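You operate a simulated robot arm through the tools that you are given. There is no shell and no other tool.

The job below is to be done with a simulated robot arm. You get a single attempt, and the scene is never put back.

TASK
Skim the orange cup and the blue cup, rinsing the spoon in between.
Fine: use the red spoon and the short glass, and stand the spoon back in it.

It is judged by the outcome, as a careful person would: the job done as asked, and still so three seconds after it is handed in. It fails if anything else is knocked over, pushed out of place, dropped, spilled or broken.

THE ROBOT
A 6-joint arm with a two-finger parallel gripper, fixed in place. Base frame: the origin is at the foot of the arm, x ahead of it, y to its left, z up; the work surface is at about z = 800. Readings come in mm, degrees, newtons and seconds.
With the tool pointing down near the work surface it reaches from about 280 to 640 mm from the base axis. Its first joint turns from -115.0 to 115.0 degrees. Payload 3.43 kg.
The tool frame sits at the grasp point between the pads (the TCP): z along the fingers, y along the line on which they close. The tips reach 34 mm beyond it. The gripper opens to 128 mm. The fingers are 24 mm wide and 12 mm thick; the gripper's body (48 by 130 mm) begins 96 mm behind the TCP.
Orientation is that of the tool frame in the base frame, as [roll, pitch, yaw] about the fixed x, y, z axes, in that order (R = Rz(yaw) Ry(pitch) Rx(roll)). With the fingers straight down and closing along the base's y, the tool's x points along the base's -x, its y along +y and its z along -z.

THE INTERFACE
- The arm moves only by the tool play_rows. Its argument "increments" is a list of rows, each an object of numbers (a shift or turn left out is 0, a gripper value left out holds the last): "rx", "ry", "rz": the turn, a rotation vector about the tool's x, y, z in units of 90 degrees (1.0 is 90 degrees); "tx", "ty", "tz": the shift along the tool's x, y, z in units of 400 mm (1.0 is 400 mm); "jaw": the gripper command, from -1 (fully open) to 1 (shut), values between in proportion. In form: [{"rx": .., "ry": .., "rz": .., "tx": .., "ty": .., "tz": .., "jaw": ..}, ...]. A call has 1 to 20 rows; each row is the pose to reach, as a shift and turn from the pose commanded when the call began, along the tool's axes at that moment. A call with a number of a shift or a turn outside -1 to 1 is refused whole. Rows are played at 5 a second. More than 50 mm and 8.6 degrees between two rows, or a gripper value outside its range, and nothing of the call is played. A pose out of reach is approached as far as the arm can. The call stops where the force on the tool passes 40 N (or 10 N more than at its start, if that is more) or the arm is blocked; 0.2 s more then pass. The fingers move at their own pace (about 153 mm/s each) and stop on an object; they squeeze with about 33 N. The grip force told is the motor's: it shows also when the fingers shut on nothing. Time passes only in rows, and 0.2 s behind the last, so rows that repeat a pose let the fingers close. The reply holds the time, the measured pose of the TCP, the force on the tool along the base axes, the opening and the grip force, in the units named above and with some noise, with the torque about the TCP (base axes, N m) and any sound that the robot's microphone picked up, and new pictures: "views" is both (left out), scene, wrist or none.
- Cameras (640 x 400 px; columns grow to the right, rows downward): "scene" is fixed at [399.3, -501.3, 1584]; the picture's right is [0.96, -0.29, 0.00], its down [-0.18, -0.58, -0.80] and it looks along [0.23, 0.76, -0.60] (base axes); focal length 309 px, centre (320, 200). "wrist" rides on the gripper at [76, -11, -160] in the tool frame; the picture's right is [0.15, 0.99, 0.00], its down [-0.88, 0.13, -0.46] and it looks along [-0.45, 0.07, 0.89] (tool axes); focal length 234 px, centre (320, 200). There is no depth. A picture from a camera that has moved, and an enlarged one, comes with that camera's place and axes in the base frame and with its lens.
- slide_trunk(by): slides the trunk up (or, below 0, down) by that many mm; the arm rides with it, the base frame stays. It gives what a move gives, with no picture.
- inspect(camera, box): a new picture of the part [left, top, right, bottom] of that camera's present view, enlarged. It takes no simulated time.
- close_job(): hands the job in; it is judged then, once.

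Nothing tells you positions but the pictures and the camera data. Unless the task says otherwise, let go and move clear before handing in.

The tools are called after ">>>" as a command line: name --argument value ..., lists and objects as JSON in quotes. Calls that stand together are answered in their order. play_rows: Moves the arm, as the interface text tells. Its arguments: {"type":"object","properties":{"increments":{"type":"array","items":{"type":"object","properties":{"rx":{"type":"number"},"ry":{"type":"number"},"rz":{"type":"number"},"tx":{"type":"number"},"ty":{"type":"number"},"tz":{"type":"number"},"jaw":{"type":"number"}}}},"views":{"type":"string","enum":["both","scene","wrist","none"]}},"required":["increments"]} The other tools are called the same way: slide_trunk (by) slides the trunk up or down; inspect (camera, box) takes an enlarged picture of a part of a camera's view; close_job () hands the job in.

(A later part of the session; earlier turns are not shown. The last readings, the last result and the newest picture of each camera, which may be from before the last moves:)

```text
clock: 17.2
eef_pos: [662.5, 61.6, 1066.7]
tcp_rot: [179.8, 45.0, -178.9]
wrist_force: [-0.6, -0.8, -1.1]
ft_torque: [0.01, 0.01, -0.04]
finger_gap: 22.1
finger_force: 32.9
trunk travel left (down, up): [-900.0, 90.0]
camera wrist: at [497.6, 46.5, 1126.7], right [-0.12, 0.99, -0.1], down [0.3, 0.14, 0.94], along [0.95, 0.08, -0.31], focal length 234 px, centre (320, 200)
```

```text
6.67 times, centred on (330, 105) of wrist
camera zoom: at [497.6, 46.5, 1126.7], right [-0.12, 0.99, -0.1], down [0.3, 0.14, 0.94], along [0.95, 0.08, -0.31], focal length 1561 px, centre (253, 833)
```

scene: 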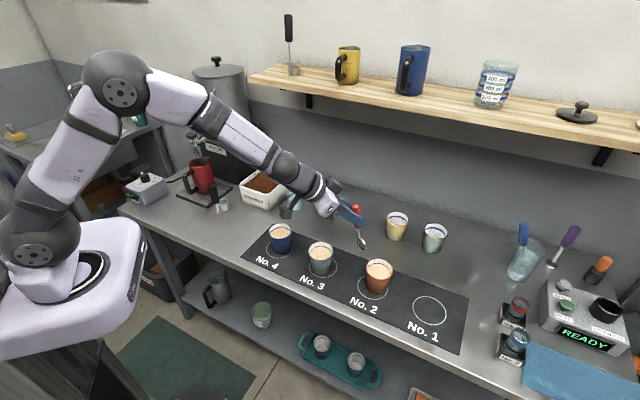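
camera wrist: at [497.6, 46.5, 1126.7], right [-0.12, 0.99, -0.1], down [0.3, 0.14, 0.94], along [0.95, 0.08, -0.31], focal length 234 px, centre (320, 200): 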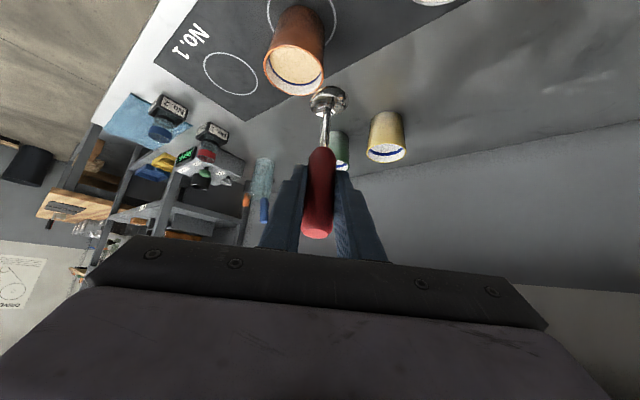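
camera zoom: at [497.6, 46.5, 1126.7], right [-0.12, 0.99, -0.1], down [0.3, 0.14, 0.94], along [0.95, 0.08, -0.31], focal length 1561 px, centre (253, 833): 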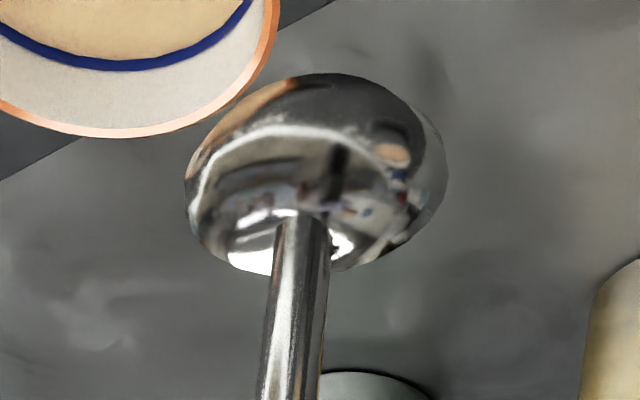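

The reach problem depends on tilt. Before going on I need to know which way the bowl opens, so I'll turn the tool in free space to let the scene camera see the bowl's outer face.

>>> play_rows --increments '[{"rx": 0.05, "rz": 0.05}, {"rx": 0.105, "rz": 0.105}, {"rx": 0.16, "rz": 0.16}, {"rx": 0.215, "rz": 0.215}, {"rx": 0.27, "rz": 0.27}, {"rx": 0.314, "rz": 0.314}, {"rx": 0.314, "rz": 0.314}]' --views "both"

>>> inspect --camera "scene" --box '[340, 210, 400, 270]'

```text
clock: 18.8
eef_pos: [662.9, 62.0, 1066.9]
tcp_rot: [180.0, 45.1, 140.8]
wrist_force: [0.0, -0.4, -0.8]
ft_torque: [-0.03, -0.01, -0.04]
finger_gap: 21.9
finger_force: 33.4
trunk travel left (down, up): [-900.0, 90.0]
camera wrist: at [527.6, 156.6, 1126.5], right [0.54, 0.83, -0.1], down [0.32, -0.09, 0.94], along [0.78, -0.55, -0.31], focal length 234 px, centre (320, 200)
```

scene: 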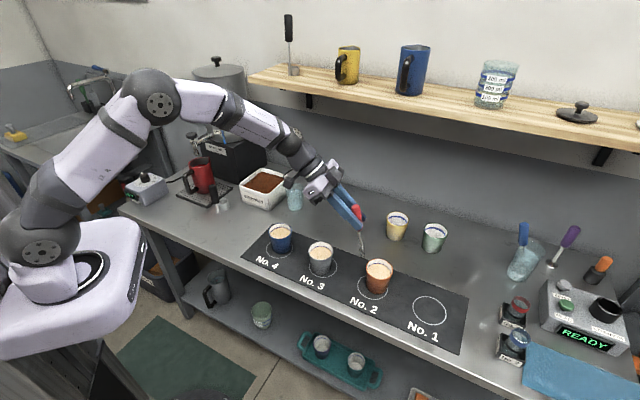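
wrist: 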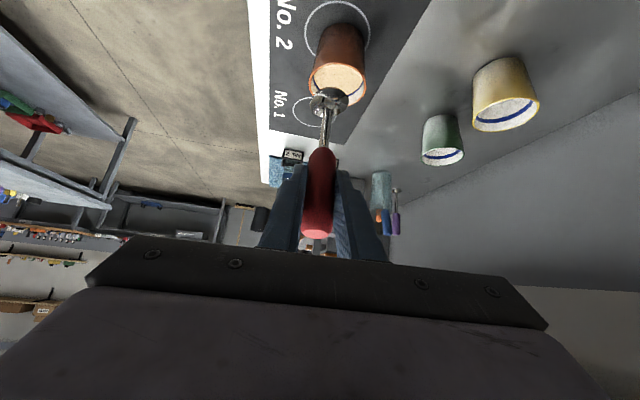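

```text
6.67 times, centred on (370, 240) of scene
camera zoom: at [399.3, -501.3, 1584.0], right [0.96, -0.29, 0.0], down [-0.18, -0.58, -0.8], along [0.23, 0.76, -0.6], focal length 2061 px, centre (-13, -67)
```

zoom: 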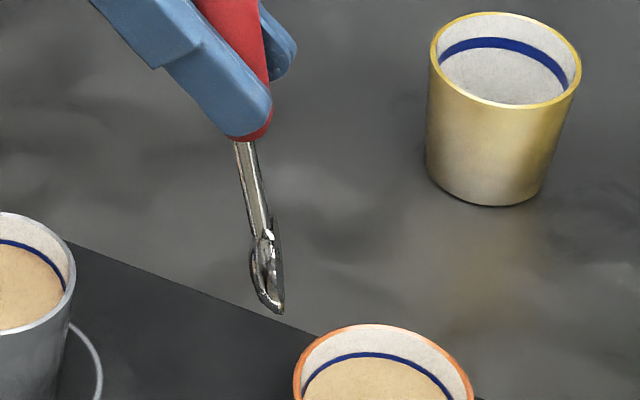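

>>> inspect --camera "scene" --box '[352, 230, 372, 258]'

```text
14.29 times, centred on (362, 244) of scene
camera zoom: at [399.3, -501.3, 1584.0], right [0.96, -0.29, 0.0], down [-0.18, -0.58, -0.8], along [0.23, 0.76, -0.6], focal length 4417 px, centre (-280, -429)
```

zoom: 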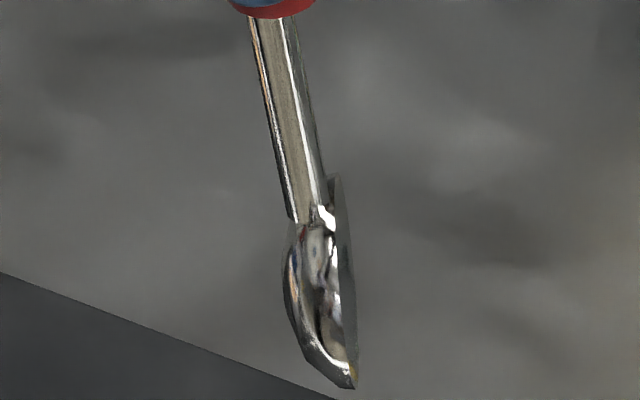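

That settles it: the bowl opens outward, so it faces up when I tilt the handle back toward the base. I'll take a closer look at the orange cup from this pose to refine its position and the foam level.

>>> inspect --camera "wrist" --box '[290, 0, 390, 110]'

>>> inspect --camera "scene" --box '[358, 250, 402, 304]'

>>> inspect --camera "scene" --box '[262, 212, 302, 262]'

```text
3.64 times, centred on (340, 55) of wrist
camera zoom: at [527.6, 156.6, 1126.5], right [0.54, 0.83, -0.1], down [0.32, -0.09, 0.94], along [0.78, -0.55, -0.31], focal length 852 px, centre (247, 727)
```

zoom: 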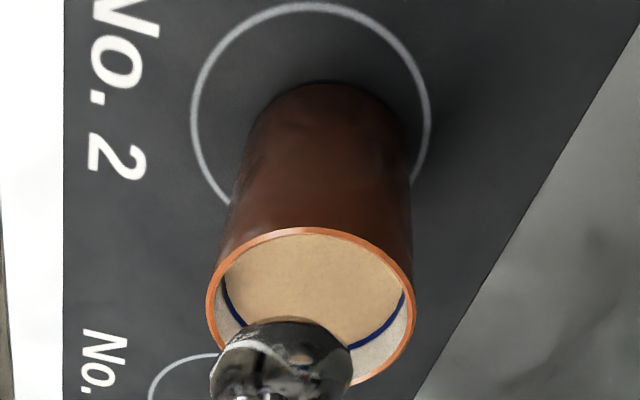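

```text
7.41 times, centred on (380, 277) of scene
camera zoom: at [399.3, -501.3, 1584.0], right [0.96, -0.29, 0.0], down [-0.18, -0.58, -0.8], along [0.23, 0.76, -0.6], focal length 2290 px, centre (-124, -370)
```

zoom: 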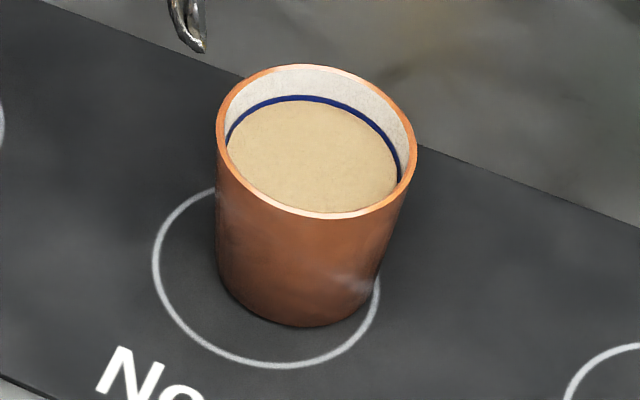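

```text
8.00 times, centred on (282, 237) of scene
camera zoom: at [399.3, -501.3, 1584.0], right [0.96, -0.29, 0.0], down [-0.18, -0.58, -0.8], along [0.23, 0.76, -0.6], focal length 2473 px, centre (624, -96)
```

zoom: 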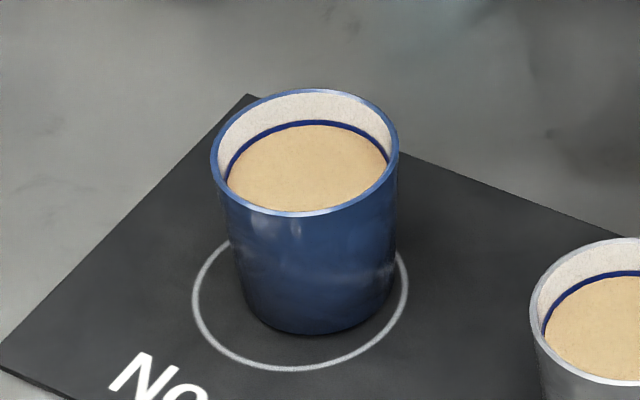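

The orange rim centre is near (737, 18, 881), with foam at z≈866. The blue cup is near (491, 260) at similar heights. The steep tilt seems limited by how far the wrist bends up, so I'll raise the hand, turn it back and lower the trunk by the same amount to get a better arm shape.

>>> play_rows --increments '[{"tx": -0.0203, "tz": -0.0203, "rx": -0.016, "rz": -0.016}, {"tx": -0.061, "tz": -0.061, "rx": -0.047, "rz": -0.047}, {"tx": -0.1017, "tz": -0.1017, "rx": -0.0785, "rz": -0.0785}, {"tx": -0.1423, "tz": -0.1423, "rx": -0.11, "rz": -0.11}, {"tx": -0.183, "tz": -0.183, "rx": -0.141, "rz": -0.141}, {"tx": -0.2236, "tz": -0.2236, "rx": -0.173, "rz": -0.173}, {"tx": -0.2643, "tz": -0.2643, "rx": -0.204, "rz": -0.204}, {"tx": -0.305, "tz": -0.305, "rx": -0.236, "rz": -0.236}, {"tx": -0.3456, "tz": -0.3456, "rx": -0.267, "rz": -0.267}, {"tx": -0.3863, "tz": -0.3863, "rx": -0.298, "rz": -0.298}, {"tx": -0.4066, "tz": -0.4066, "rx": -0.314, "rz": -0.314}, {"tx": -0.4066, "tz": -0.4066, "rx": -0.314, "rz": -0.314}]' --views "scene"

```text
clock: 21.4
eef_pos: [664.2, 60.8, 1297.4]
tcp_rot: [179.9, 44.9, -179.0]
wrist_force: [1.0, -0.2, -1.0]
ft_torque: [-0.01, 0.02, -0.01]
finger_gap: 22.0
finger_force: 33.2
trunk travel left (down, up): [-900.0, 90.0]
```

scene: 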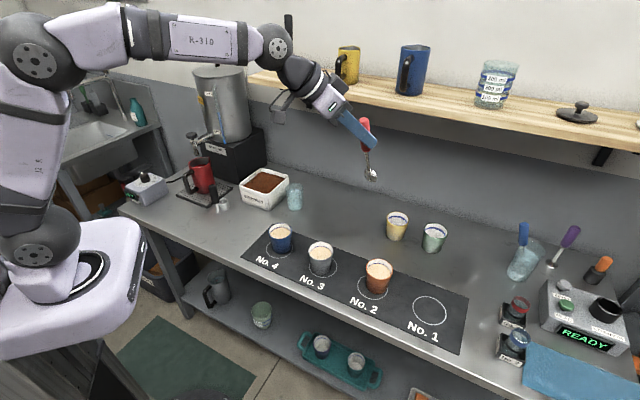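

>>> slide_trunk --by -230

```text
clock: 23.8
eef_pos: [663.4, 60.2, 1067.7]
tcp_rot: [180.0, 45.0, -179.0]
wrist_force: [-0.3, 0.5, -1.0]
ft_torque: [-0.02, 0.0, 0.0]
finger_gap: 22.2
finger_force: 32.6
trunk travel left (down, up): [-670.0, 320.0]
```

>>> play_rows --increments '[{"tx": 0.0, "ty": -0.015, "ry": -0.05}, {"tx": 0.01, "ty": -0.034, "ry": -0.11}, {"tx": 0.02, "ty": -0.053, "ry": -0.17}, {"tx": 0.03, "ty": -0.072, "ry": -0.23}, {"tx": 0.042, "ty": -0.09, "ry": -0.29}, {"tx": 0.052, "ty": -0.108, "ry": -0.34}, {"tx": 0.058, "ty": -0.108, "tz": 0.002, "ry": -0.389}, {"tx": 0.058, "ty": -0.108, "tz": 0.002, "ry": -0.389}]' --views "both"

```text
clock: 25.6
eef_pos: [642.0, 50.7, 1045.3]
tcp_rot: [-179.2, 79.8, -179.4]
wrist_force: [-0.1, 0.5, -0.7]
ft_torque: [-0.02, 0.08, 0.04]
finger_gap: 21.9
finger_force: 32.9
out of reach, approached as far as the arm can: row 4, 5, 6, 7, 8
trunk travel left (down, up): [-670.0, 320.0]
camera wrist: at [472.6, 39.8, 999.1], right [-0.02, 0.99, -0.15], down [-0.29, 0.13, 0.95], along [0.96, 0.07, 0.29], focal length 234 px, centre (320, 200)
```

scene: 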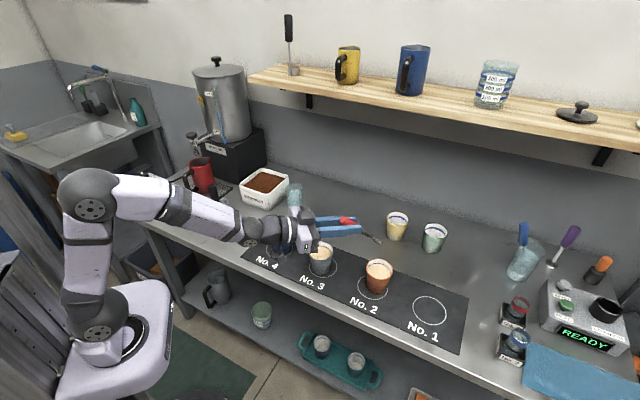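
wrist: 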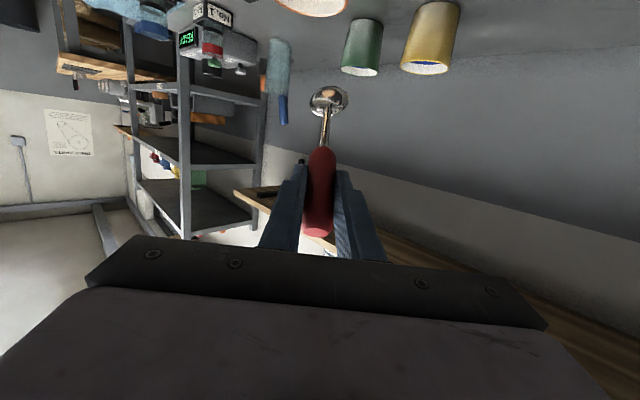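

Sideways motion in this heading is what's limited, probably the wrist roll. I'll point the tool about 20° to the right instead, which stays high over the grey cup, and bring the bowl to a hover above the orange cup.

>>> play_rows --increments '[{"tx": 0.003, "ty": -0.001, "tz": 0.006, "rx": 0.038, "ry": 0.003, "rz": 0.007}, {"tx": 0.005, "ty": -0.003, "tz": 0.012, "rx": 0.075, "ry": 0.007, "rz": 0.0135}, {"tx": 0.007, "ty": -0.004, "tz": 0.018, "rx": 0.113, "ry": 0.01, "rz": 0.02}, {"tx": 0.009, "ty": -0.005, "tz": 0.024, "rx": 0.15, "ry": 0.013, "rz": 0.027}, {"tx": 0.011, "ty": -0.007, "tz": 0.03, "rx": 0.188, "ry": 0.017, "rz": 0.034}, {"tx": 0.013, "ty": -0.008, "tz": 0.037, "rx": 0.2253, "ry": 0.02, "rz": 0.0405}, {"tx": 0.013, "ty": -0.008, "tz": 0.037, "rx": 0.2253, "ry": 0.02, "rz": 0.0405}]' --views "both"

>>> inspect --camera "scene" --box '[340, 220, 420, 310]'

```text
clock: 27.2
eef_pos: [654.6, 49.6, 1037.5]
tcp_rot: [-178.7, 78.3, 161.6]
wrist_force: [0.5, -1.0, -0.8]
ft_torque: [0.04, 0.02, -0.04]
finger_gap: 22.3
finger_force: 33.3
trunk travel left (down, up): [-670.0, 320.0]
camera wrist: at [490.8, 95.6, 995.7], right [0.3, 0.94, -0.15], down [-0.21, 0.22, 0.95], along [0.93, -0.26, 0.26], focal length 234 px, centre (320, 200)
```

scene: 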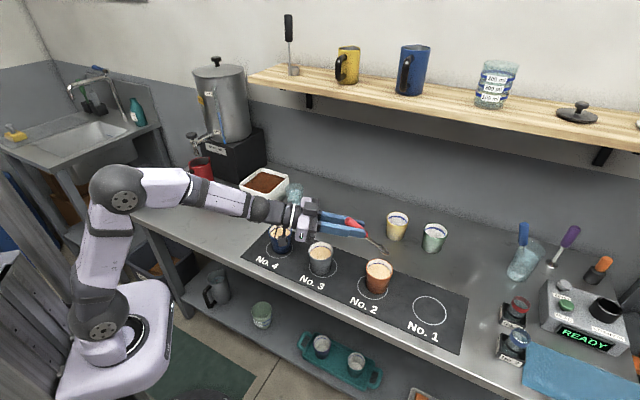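
wrist: 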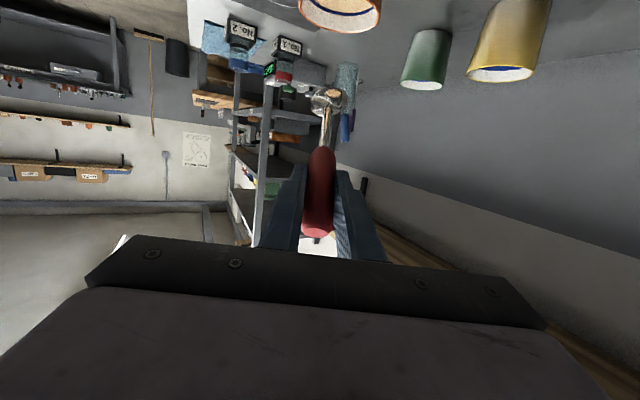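

```text
4.44 times, centred on (380, 265) of scene
camera zoom: at [399.3, -501.3, 1584.0], right [0.96, -0.29, 0.0], down [-0.18, -0.58, -0.8], along [0.23, 0.76, -0.6], focal length 1374 px, centre (53, -89)
```

zoom: 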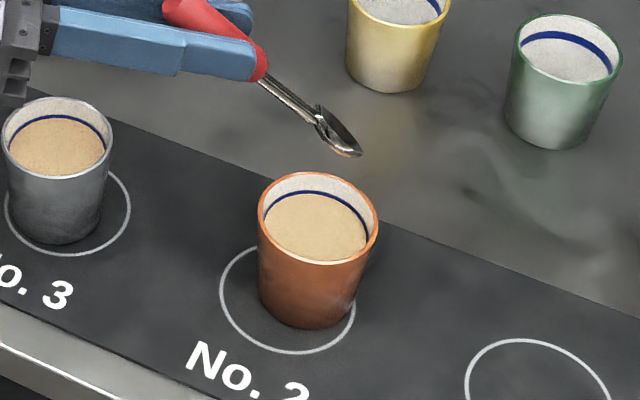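

The pose works: the bowl hovers over the orange cup with its opening facing up, like a proper skim. I'll lower it to just above the rim and check the alignment.

>>> play_rows --increments '[{"tx": 0.03, "tz": 0.0061}, {"tx": 0.06, "tz": 0.0122}, {"tx": 0.09, "tz": 0.0183}, {"tx": 0.12, "tz": 0.0245}, {"tx": 0.1347, "tz": 0.0278}, {"tx": 0.1347, "tz": 0.0278}]' --views "both"

>>> inspect --camera "scene" --box '[340, 230, 410, 310]'

>>> inspect --camera "wrist" --box '[270, 0, 410, 140]'

```text
clock: 28.6
eef_pos: [655.3, 49.8, 982.3]
tcp_rot: [-178.8, 78.1, 161.6]
wrist_force: [0.1, 0.0, -0.3]
ft_torque: [0.0, -0.01, 0.02]
finger_gap: 22.4
finger_force: 33.3
trunk travel left (down, up): [-670.0, 320.0]
camera wrist: at [490.7, 95.1, 940.7], right [0.3, 0.94, -0.15], down [-0.21, 0.22, 0.95], along [0.93, -0.26, 0.26], focal length 234 px, centre (320, 200)
```

scene: 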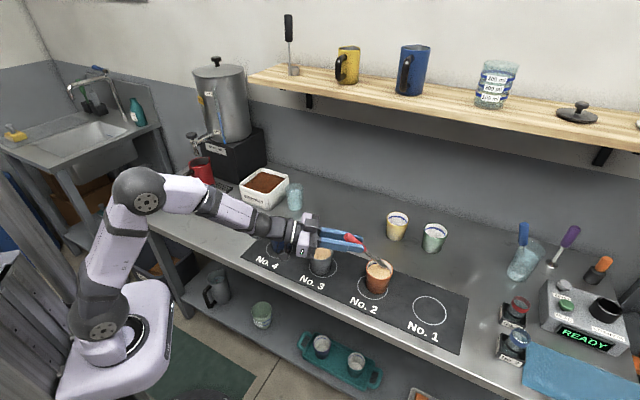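
wrist: 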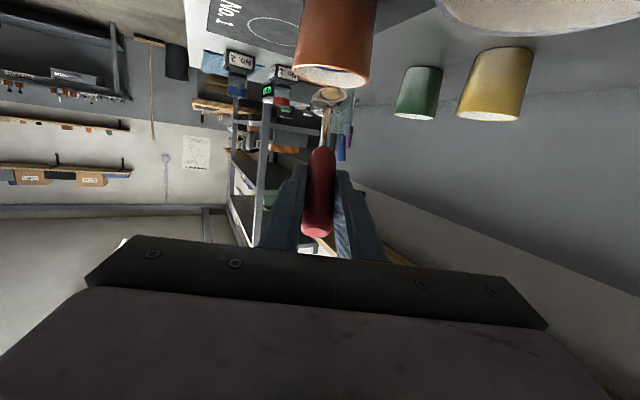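

```text
5.00 times, centred on (375, 270) of scene
camera zoom: at [399.3, -501.3, 1584.0], right [0.96, -0.29, 0.0], down [-0.18, -0.58, -0.8], along [0.23, 0.76, -0.6], focal length 1546 px, centre (45, -150)
```

zoom: 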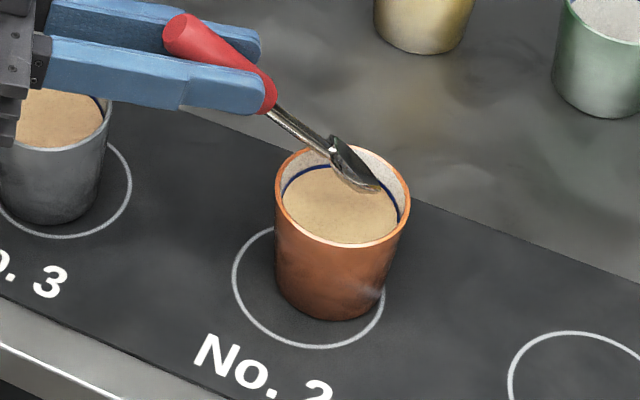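

```text
2.86 times, centred on (340, 70) of wrist
camera zoom: at [490.7, 95.1, 940.7], right [0.3, 0.94, -0.15], down [-0.21, 0.22, 0.95], along [0.93, -0.26, 0.26], focal length 669 px, centre (263, 571)
```

zoom: 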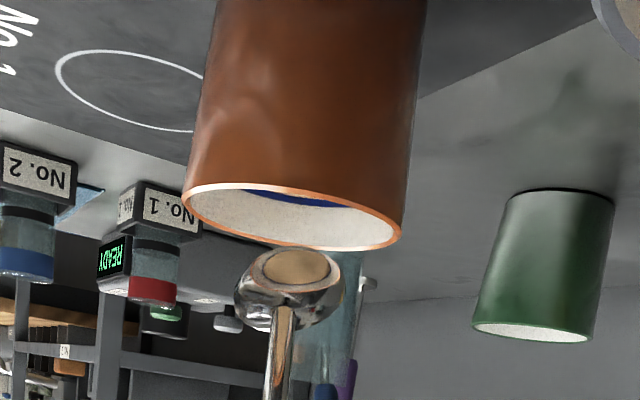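

The bowl is centred laterally and about 4 mm outward. I'll shift it slightly back and lower it until the bowl is half into the foam, then check.

>>> play_rows --increments '[{"tx": 0.003, "ty": -0.003, "tz": -0.0147}, {"tx": 0.0061, "ty": -0.0062, "tz": -0.0294}, {"tx": 0.0245, "ty": -0.0061, "tz": -0.0256}, {"tx": 0.0428, "ty": -0.006, "tz": -0.0218}, {"tx": 0.0587, "ty": -0.006, "tz": -0.0185}, {"tx": 0.0746, "ty": -0.0059, "tz": -0.0152}, {"tx": 0.0856, "ty": -0.0058, "tz": -0.0129}, {"tx": 0.0966, "ty": -0.0058, "tz": -0.0106}, {"tx": 0.0966, "ty": -0.0058, "tz": -0.0106}]' --views "both"

>>> inspect --camera "scene" --box '[345, 235, 410, 310]'

>>> inspect --camera "wrist" --box '[270, 0, 410, 140]'

```text
clock: 30.6
eef_pos: [643.9, 50.4, 946.7]
tcp_rot: [-178.9, 78.3, 161.2]
wrist_force: [1.1, -0.2, 1.5]
ft_torque: [-0.12, -0.22, 0.0]
finger_gap: 21.9
finger_force: 33.1
trunk travel left (down, up): [-670.0, 320.0]
camera wrist: at [478.7, 96.9, 904.0], right [0.3, 0.94, -0.15], down [-0.21, 0.22, 0.95], along [0.93, -0.26, 0.26], focal length 234 px, centre (320, 200)
```

scene: 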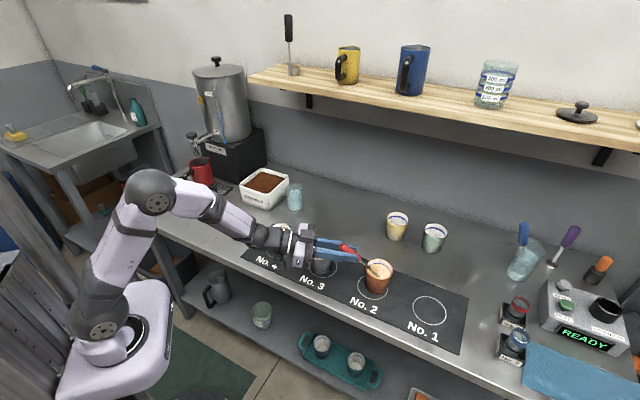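
wrist: 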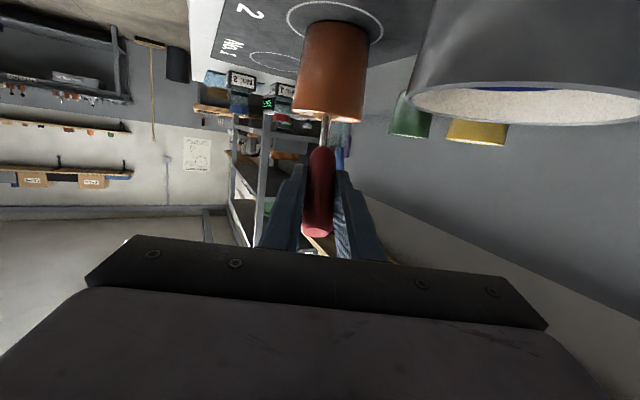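

```text
5.33 times, centred on (378, 272) of scene
camera zoom: at [399.3, -501.3, 1584.0], right [0.96, -0.29, 0.0], down [-0.18, -0.58, -0.8], along [0.23, 0.76, -0.6], focal length 1649 px, centre (13, -187)
```

zoom: 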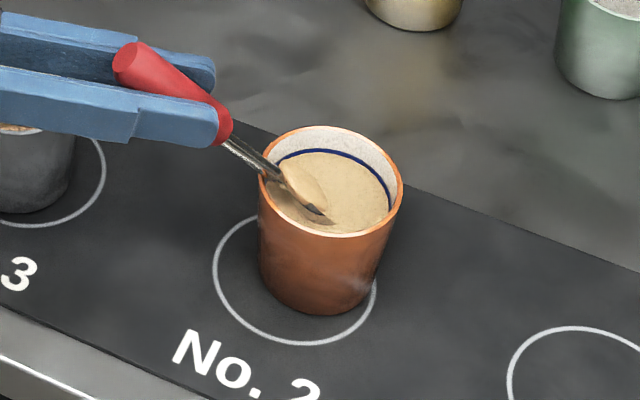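

```text
2.86 times, centred on (340, 70) of wrist
camera zoom: at [478.7, 96.9, 904.0], right [0.3, 0.94, -0.15], down [-0.21, 0.22, 0.95], along [0.93, -0.26, 0.26], focal length 669 px, centre (263, 571)
```

zoom: 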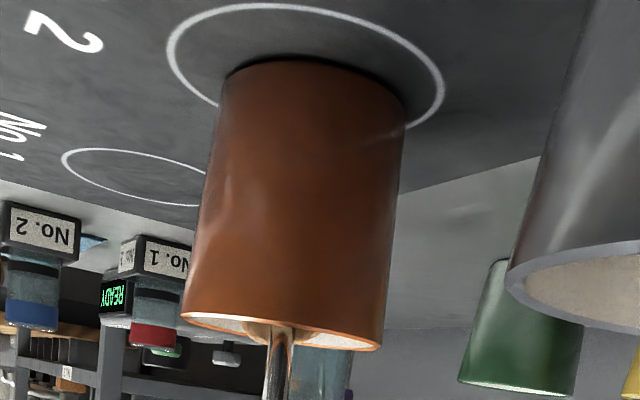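

>>> inspect --camera "scene" --box '[364, 252, 400, 282]'

>>> inspect --camera "wrist" --box '[300, 90, 350, 130]'

```text
13.33 times, centred on (382, 267) of scene
camera zoom: at [399.3, -501.3, 1584.0], right [0.96, -0.29, 0.0], down [-0.18, -0.58, -0.8], along [0.23, 0.76, -0.6], focal length 4122 px, centre (-507, -693)
```

zoom: 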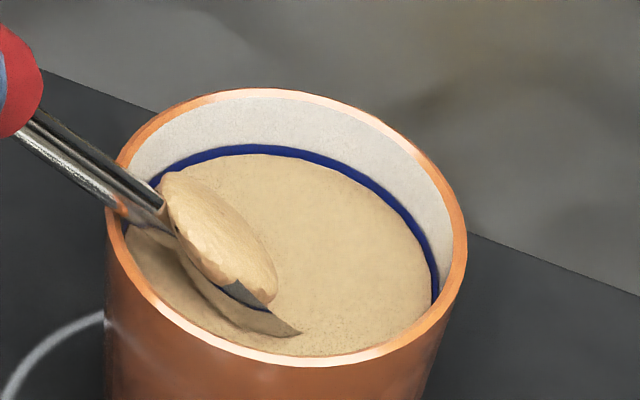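

```text
10.00 times, centred on (325, 110) of wrist
camera zoom: at [478.7, 96.9, 904.0], right [0.3, 0.94, -0.15], down [-0.21, 0.22, 0.95], along [0.93, -0.26, 0.26], focal length 2342 px, centre (270, 1100)
```

zoom: 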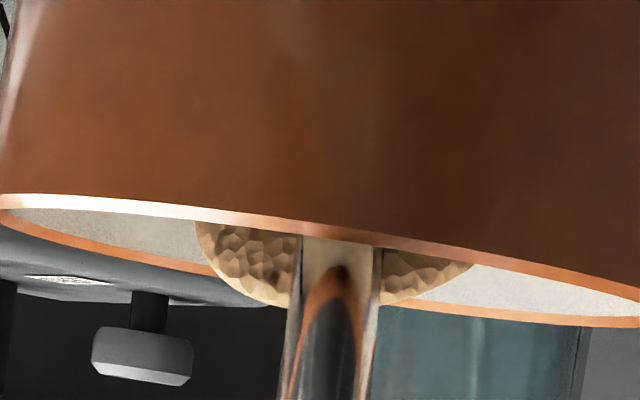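

The bowl is picking up foam. I'll ease off the rim and sweep gently outward and around inside the cup, staying well within the wall.

>>> play_rows --increments '[{"tx": -0.005, "tz": 0.0117}, {"tx": -0.0075, "tz": 0.024}, {"tx": -0.0101, "tz": 0.0362}, {"tx": -0.0085, "ty": 0.015, "tz": 0.0289}, {"tx": -0.0065, "ty": 0.0225, "tz": 0.0191}, {"tx": -0.005, "ty": 0.0175, "tz": 0.0117}, {"tx": -0.0045, "ty": 0.0, "tz": 0.0093}, {"tx": -0.005, "ty": -0.0175, "tz": 0.0117}, {"tx": -0.0065, "ty": -0.0225, "tz": 0.0191}, {"tx": -0.0085, "ty": -0.015, "tz": 0.0289}, {"tx": -0.0101, "ty": 0.0, "tz": 0.0362}, {"tx": -0.0101, "ty": 0.0, "tz": 0.0362}]' --views "scene"

>>> inspect --camera "scene" --box '[364, 252, 400, 282]'

```text
clock: 33.2
eef_pos: [657.4, 45.5, 946.0]
tcp_rot: [-178.9, 78.3, 161.5]
wrist_force: [-0.6, 0.2, -0.1]
ft_torque: [0.01, 0.0, 0.01]
finger_gap: 22.0
finger_force: 32.8
trunk travel left (down, up): [-670.0, 320.0]
```

scene: 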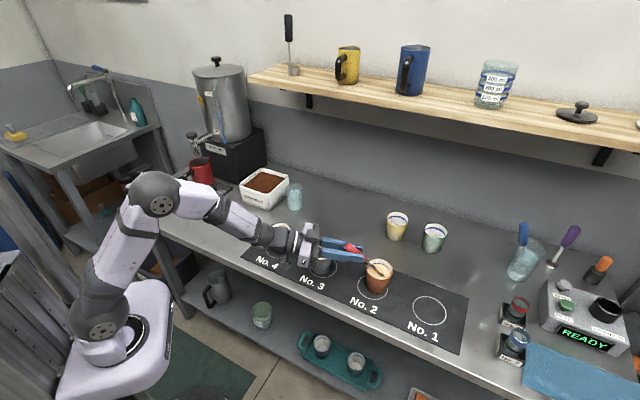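

```text
13.33 times, centred on (382, 267) of scene
camera zoom: at [399.3, -501.3, 1584.0], right [0.96, -0.29, 0.0], down [-0.18, -0.58, -0.8], along [0.23, 0.76, -0.6], focal length 4122 px, centre (-507, -693)
```

zoom: 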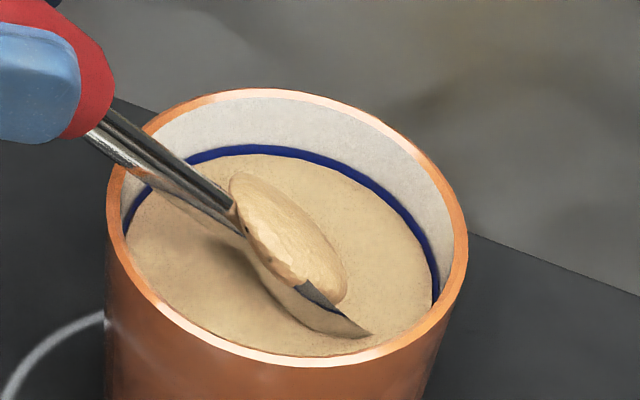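

Forces are back to zero, so there's no contact with the cup. I'll lift the spoon straight up slowly and check whether it carries foam and what the cup looks like.

>>> play_rows --increments '[{"tx": -0.0245, "tz": -0.0051}, {"tx": -0.049, "tz": -0.0101}, {"tx": -0.0734, "tz": -0.0152}, {"tx": -0.0979, "tz": -0.0203}, {"tx": -0.1224, "tz": -0.0253}, {"tx": -0.1469, "tz": -0.0304}, {"tx": -0.1469, "tz": -0.0304}]' --views "scene"

>>> inspect --camera "scene" --box '[345, 235, 405, 295]'

>>> inspect --camera "wrist" --box '[290, 70, 370, 130]'

```text
clock: 34.8
eef_pos: [656.5, 46.6, 1006.7]
tcp_rot: [-178.9, 78.2, 161.4]
wrist_force: [-1.2, -0.2, -0.6]
ft_torque: [-0.02, 0.03, -0.03]
finger_gap: 22.0
finger_force: 33.0
trunk travel left (down, up): [-670.0, 320.0]
```

scene: 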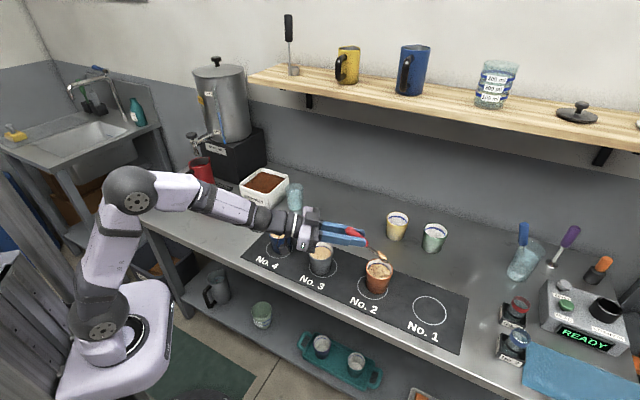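

```text
6.67 times, centred on (375, 265) of scene
camera zoom: at [399.3, -501.3, 1584.0], right [0.96, -0.29, 0.0], down [-0.18, -0.58, -0.8], along [0.23, 0.76, -0.6], focal length 2061 px, centre (-47, -233)
```

zoom: 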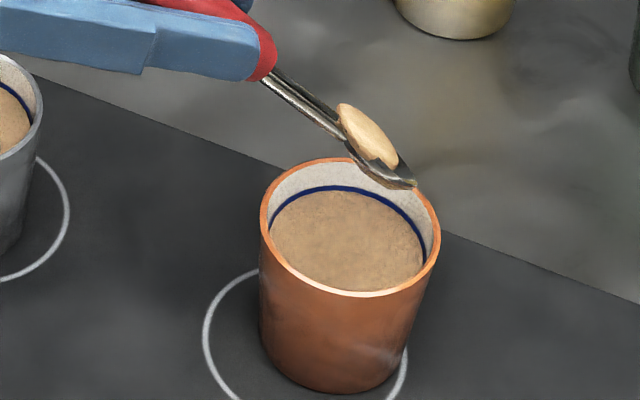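

```text
6.67 times, centred on (330, 100) of wrist
camera zoom: at [493.1, 92.4, 965.2], right [0.3, 0.94, -0.15], down [-0.21, 0.22, 0.95], along [0.93, -0.26, 0.26], focal length 1561 px, centre (253, 867)
```

zoom: 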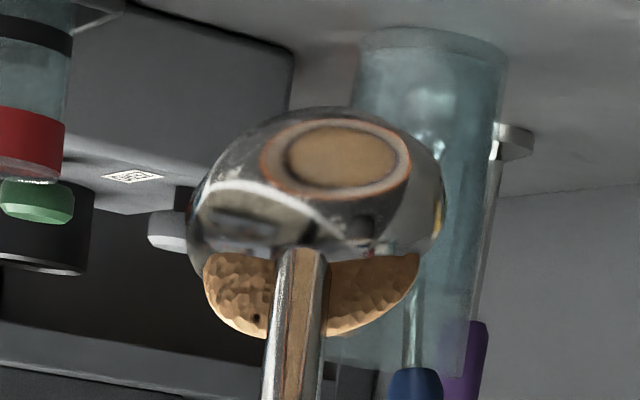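

>>> inspect --camera "scene" --box '[362, 255, 396, 285]'

>>> inspect --camera "scene" --box '[305, 235, 340, 265]'

>>> inspect --camera "scene" --box '[270, 170, 310, 220]'

```text
13.33 times, centred on (379, 270) of scene
camera zoom: at [399.3, -501.3, 1584.0], right [0.96, -0.29, 0.0], down [-0.18, -0.58, -0.8], along [0.23, 0.76, -0.6], focal length 4122 px, centre (-467, -733)
```

zoom: 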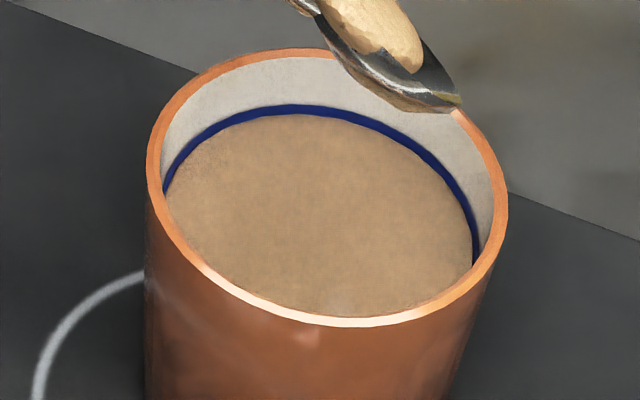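

```text
13.33 times, centred on (322, 250) of scene
camera zoom: at [399.3, -501.3, 1584.0], right [0.96, -0.29, 0.0], down [-0.18, -0.58, -0.8], along [0.23, 0.76, -0.6], focal length 4122 px, centre (287, -467)
```

zoom: 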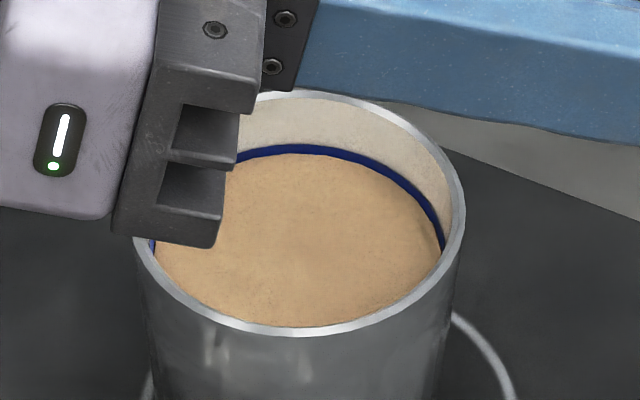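

```text
8.00 times, centred on (290, 195) of scene
camera zoom: at [399.3, -501.3, 1584.0], right [0.96, -0.29, 0.0], down [-0.18, -0.58, -0.8], along [0.23, 0.76, -0.6], focal length 2473 px, centre (560, 240)
```

zoom: 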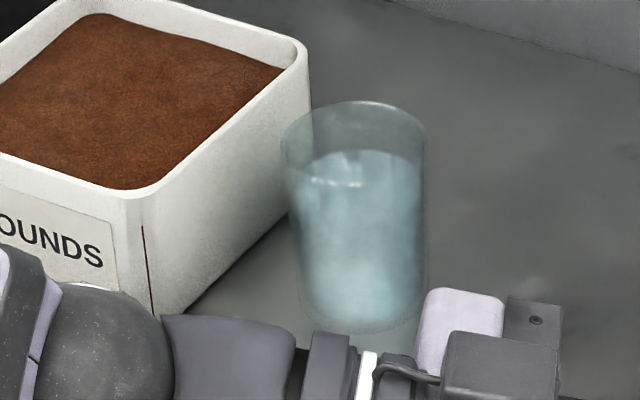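

The spoon holds a mound of foam and the surface in the orange cup is visibly thinner but not yet clear, so it will take more than one scoop. I'll carry this load level over the clear counter to above the short glass to rinse it off.

>>> play_rows --increments '[{"tx": 0.0007, "ty": 0.0079, "tz": -0.0069, "rx": -0.0043, "rz": -0.0009}, {"tx": 0.0022, "ty": 0.0236, "tz": -0.0208, "rx": -0.013, "rz": -0.0027}, {"tx": 0.0043, "ty": 0.0472, "tz": -0.0416, "rx": -0.0259, "rz": -0.0054}, {"tx": 0.0072, "ty": 0.0786, "tz": -0.0693, "rx": -0.0432, "rz": -0.0089}, {"tx": 0.0108, "ty": 0.1179, "tz": -0.1039, "rx": -0.0648, "rz": -0.0134}, {"tx": 0.0148, "ty": 0.1612, "tz": -0.142, "rx": -0.0886, "rz": -0.0183}, {"tx": 0.0188, "ty": 0.2044, "tz": -0.1801, "rx": -0.1123, "rz": -0.0232}, {"tx": 0.0231, "ty": 0.2516, "tz": -0.2217, "rx": -0.1382, "ry": -0.0006, "rz": -0.0286}, {"tx": 0.0275, "ty": 0.2988, "tz": -0.2633, "rx": -0.1642, "ry": -0.0008, "rz": -0.034}, {"tx": 0.0318, "ty": 0.346, "tz": -0.3048, "rx": -0.1901, "ry": -0.0009, "rz": -0.0393}, {"tx": 0.0362, "ty": 0.3932, "tz": -0.3464, "rx": -0.216, "ry": -0.001, "rz": -0.0447}, {"tx": 0.0405, "ty": 0.4403, "tz": -0.388, "rx": -0.2419, "ry": -0.0011, "rz": -0.0501}, {"tx": 0.0448, "ty": 0.4875, "tz": -0.4295, "rx": -0.2678, "ry": -0.0012, "rz": -0.0554}, {"tx": 0.0492, "ty": 0.5347, "tz": -0.4711, "rx": -0.2938, "ry": -0.0014, "rz": -0.0608}, {"tx": 0.0535, "ty": 0.5819, "tz": -0.5127, "rx": -0.3197, "ry": -0.0015, "rz": -0.0662}, {"tx": 0.0578, "ty": 0.629, "tz": -0.5542, "rx": -0.3456, "ry": -0.0016, "rz": -0.0715}, {"tx": 0.0622, "ty": 0.6762, "tz": -0.5958, "rx": -0.3715, "ry": -0.0017, "rz": -0.0769}, {"tx": 0.0665, "ty": 0.7234, "tz": -0.6374, "rx": -0.3974, "ry": -0.0018, "rz": -0.0822}, {"tx": 0.0701, "ty": 0.7627, "tz": -0.672, "rx": -0.419, "ry": -0.0019, "rz": -0.0867}, {"tx": 0.0723, "ty": 0.7863, "tz": -0.6928, "rx": -0.432, "ry": -0.002, "rz": -0.0894}]' --views "both"

>>> inspect --camera "scene" --box '[260, 150, 330, 220]'

>>> inspect --camera "wrist" --box '[270, 40, 390, 140]'

```text
clock: 39.0
eef_pos: [500.9, 435.1, 1032.6]
tcp_rot: [-179.0, 78.3, -158.9]
wrist_force: [-0.9, 0.3, -0.9]
ft_torque: [0.01, 0.01, -0.01]
finger_gap: 22.1
finger_force: 32.8
trunk travel left (down, up): [-670.0, 320.0]
camera wrist: at [345.4, 364.8, 991.9], right [-0.37, 0.92, -0.15], down [-0.3, 0.03, 0.95], along [0.88, 0.39, 0.26], focal length 234 px, centre (320, 200)
```

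scene: 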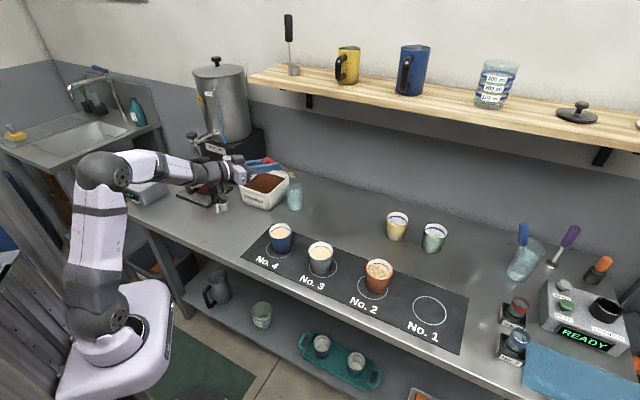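
wrist: 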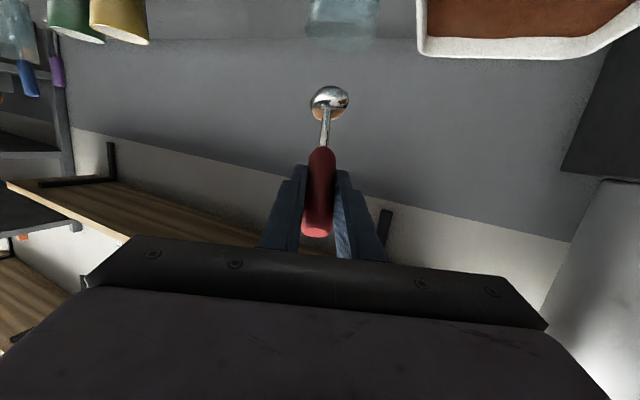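

```text
5.71 times, centred on (295, 185) of scene
camera zoom: at [399.3, -501.3, 1584.0], right [0.96, -0.29, 0.0], down [-0.18, -0.58, -0.8], along [0.23, 0.76, -0.6], focal length 1767 px, centre (463, 286)
```

zoom: 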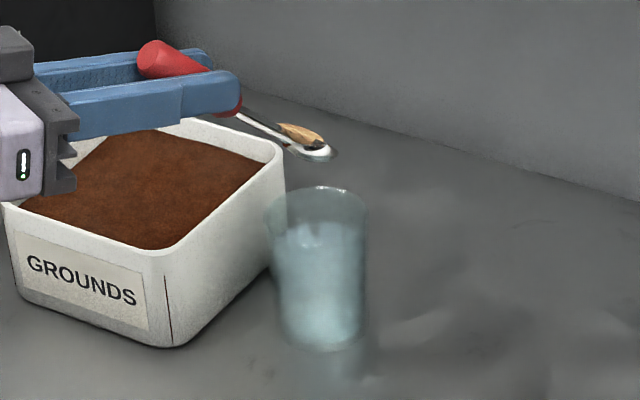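

```text
4.00 times, centred on (330, 90) of wrist
camera zoom: at [345.4, 364.8, 991.9], right [-0.37, 0.92, -0.15], down [-0.3, 0.03, 0.95], along [0.88, 0.39, 0.26], focal length 937 px, centre (280, 640)
```

zoom: 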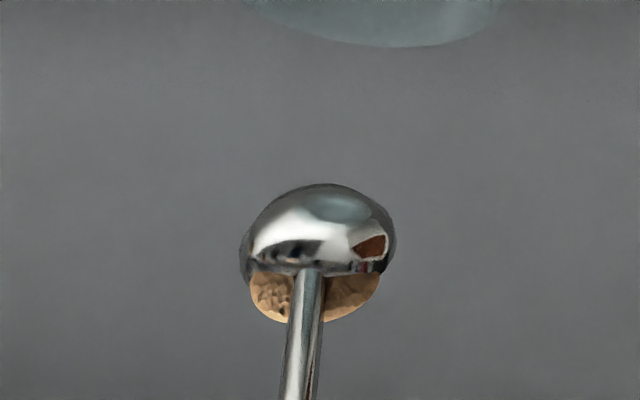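

The foam stayed on the spoon. Now I'll steepen the spoon directly over the glass, so that anything that slips falls into the glass, and recheck the alignment from the wrist.

>>> play_rows --increments '[{"tx": -0.0065, "tz": 0.0173, "ry": 0.0487}, {"tx": -0.013, "tz": 0.0346, "ry": 0.0974}, {"tx": -0.0196, "tz": 0.0519, "ry": 0.1461}, {"tx": -0.0261, "tz": 0.0691, "ry": 0.1948}, {"tx": -0.0326, "tz": 0.0864, "ry": 0.2435}, {"tx": -0.0391, "tz": 0.1037, "ry": 0.2922}, {"tx": -0.0391, "tz": 0.1037, "ry": 0.2922}]' --views "both"

>>> inspect --camera "scene" --box '[260, 150, 330, 220]'

>>> inspect --camera "wrist" --box '[260, 20, 400, 140]'

```text
clock: 40.6
eef_pos: [543.5, 449.4, 1038.8]
tcp_rot: [-179.7, 51.9, -159.6]
wrist_force: [-0.2, -0.1, 0.0]
ft_torque: [-0.02, 0.0, -0.01]
finger_gap: 21.9
finger_force: 32.3
trunk travel left (down, up): [-670.0, 320.0]
camera wrist: at [386.2, 379.4, 1078.8], right [-0.42, 0.9, -0.12], down [0.13, 0.19, 0.97], along [0.9, 0.4, -0.19], focal length 234 px, centre (320, 200)
```

scene: 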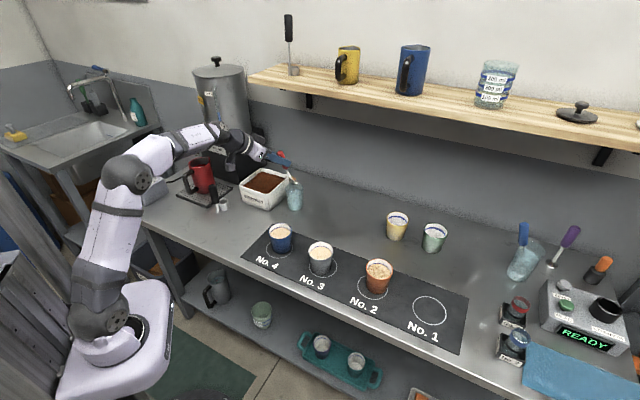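
wrist: 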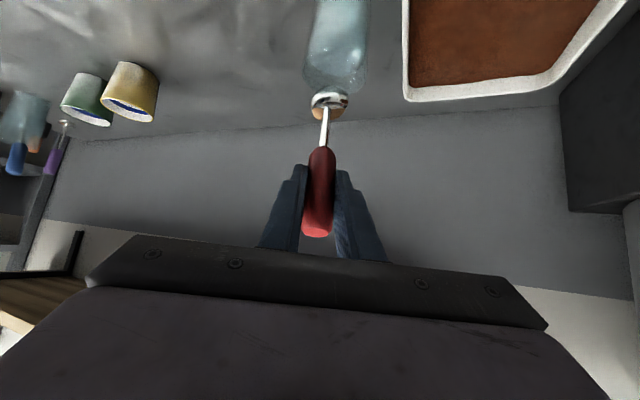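

```text
5.71 times, centred on (295, 185) of scene
camera zoom: at [399.3, -501.3, 1584.0], right [0.96, -0.29, 0.0], down [-0.18, -0.58, -0.8], along [0.23, 0.76, -0.6], focal length 1767 px, centre (463, 286)
```

zoom: 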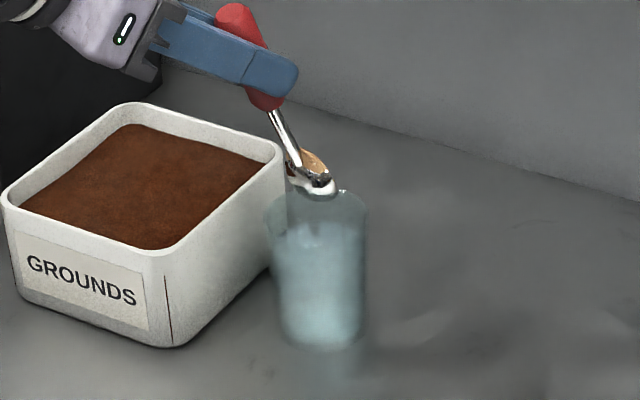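

```text
3.33 times, centred on (330, 80) of wrist
camera zoom: at [386.2, 379.4, 1078.8], right [-0.42, 0.9, -0.12], down [0.13, 0.19, 0.97], along [0.9, 0.4, -0.19], focal length 781 px, centre (287, 600)
```

zoom: 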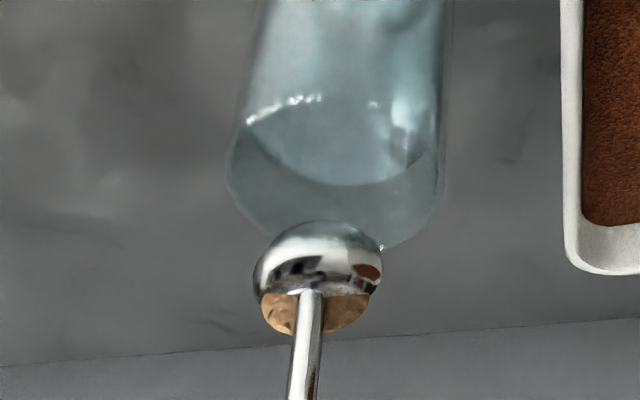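

The bowl is lined up over the glass opening with the foam still on it. I'll lower it straight into the water, slowly.

>>> play_rows --increments '[{"tx": 0.0197, "tz": 0.0154}, {"tx": 0.0393, "tz": 0.0308}, {"tx": 0.059, "tz": 0.0463}, {"tx": 0.0787, "tz": 0.0617}, {"tx": 0.0984, "tz": 0.0771}, {"tx": 0.118, "tz": 0.0925}, {"tx": 0.1377, "tz": 0.108}, {"tx": 0.1593, "tz": 0.1249}, {"tx": 0.1593, "tz": 0.1249}]' --views "both"

>>> inspect --camera "scene" --box '[260, 150, 330, 220]'

>>> inspect --camera "wrist" --box '[260, 20, 400, 140]'

```text
clock: 42.6
eef_pos: [542.6, 449.7, 958.7]
tcp_rot: [-179.7, 52.0, -159.7]
wrist_force: [-0.1, 0.1, -0.9]
ft_torque: [0.0, 0.04, 0.01]
finger_gap: 22.1
finger_force: 32.8
trunk travel left (down, up): [-670.0, 320.0]
camera wrist: at [385.9, 379.4, 997.6], right [-0.42, 0.9, -0.12], down [0.13, 0.19, 0.97], along [0.9, 0.4, -0.19], focal length 234 px, centre (320, 200)
```

scene: 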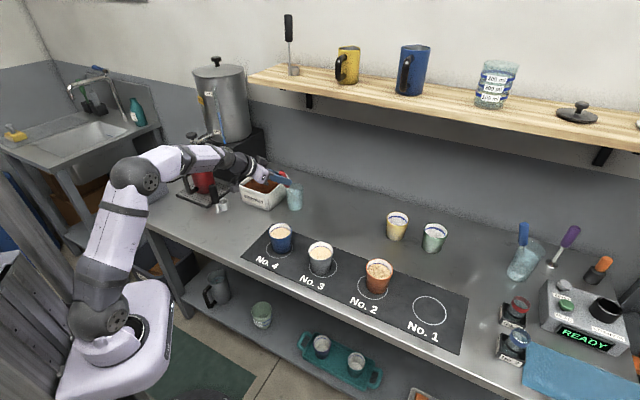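
wrist: 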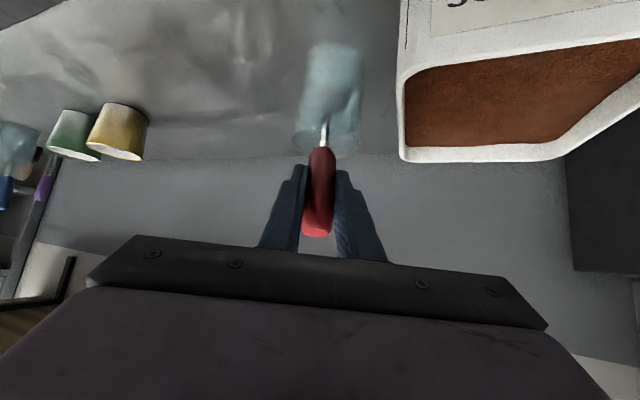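

```text
5.71 times, centred on (295, 185) of scene
camera zoom: at [399.3, -501.3, 1584.0], right [0.96, -0.29, 0.0], down [-0.18, -0.58, -0.8], along [0.23, 0.76, -0.6], focal length 1767 px, centre (463, 286)
```

zoom: 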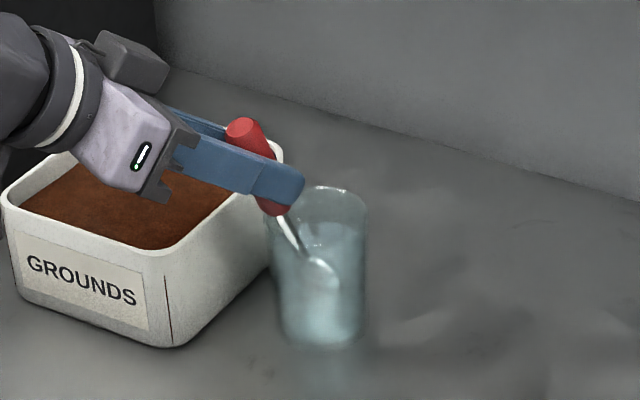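

```text
3.33 times, centred on (330, 80) of wrist
camera zoom: at [385.9, 379.4, 997.6], right [-0.42, 0.9, -0.12], down [0.13, 0.19, 0.97], along [0.9, 0.4, -0.19], focal length 781 px, centre (287, 600)
```

zoom: 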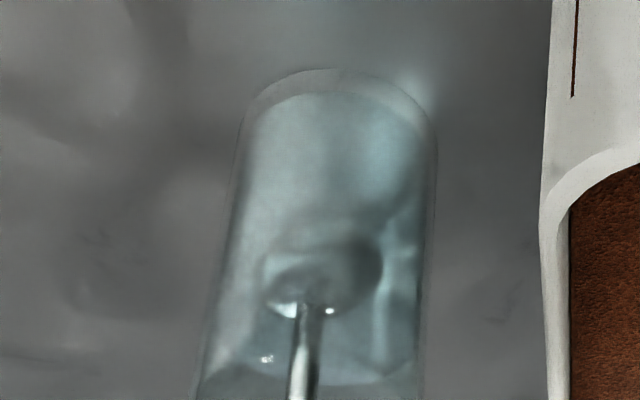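

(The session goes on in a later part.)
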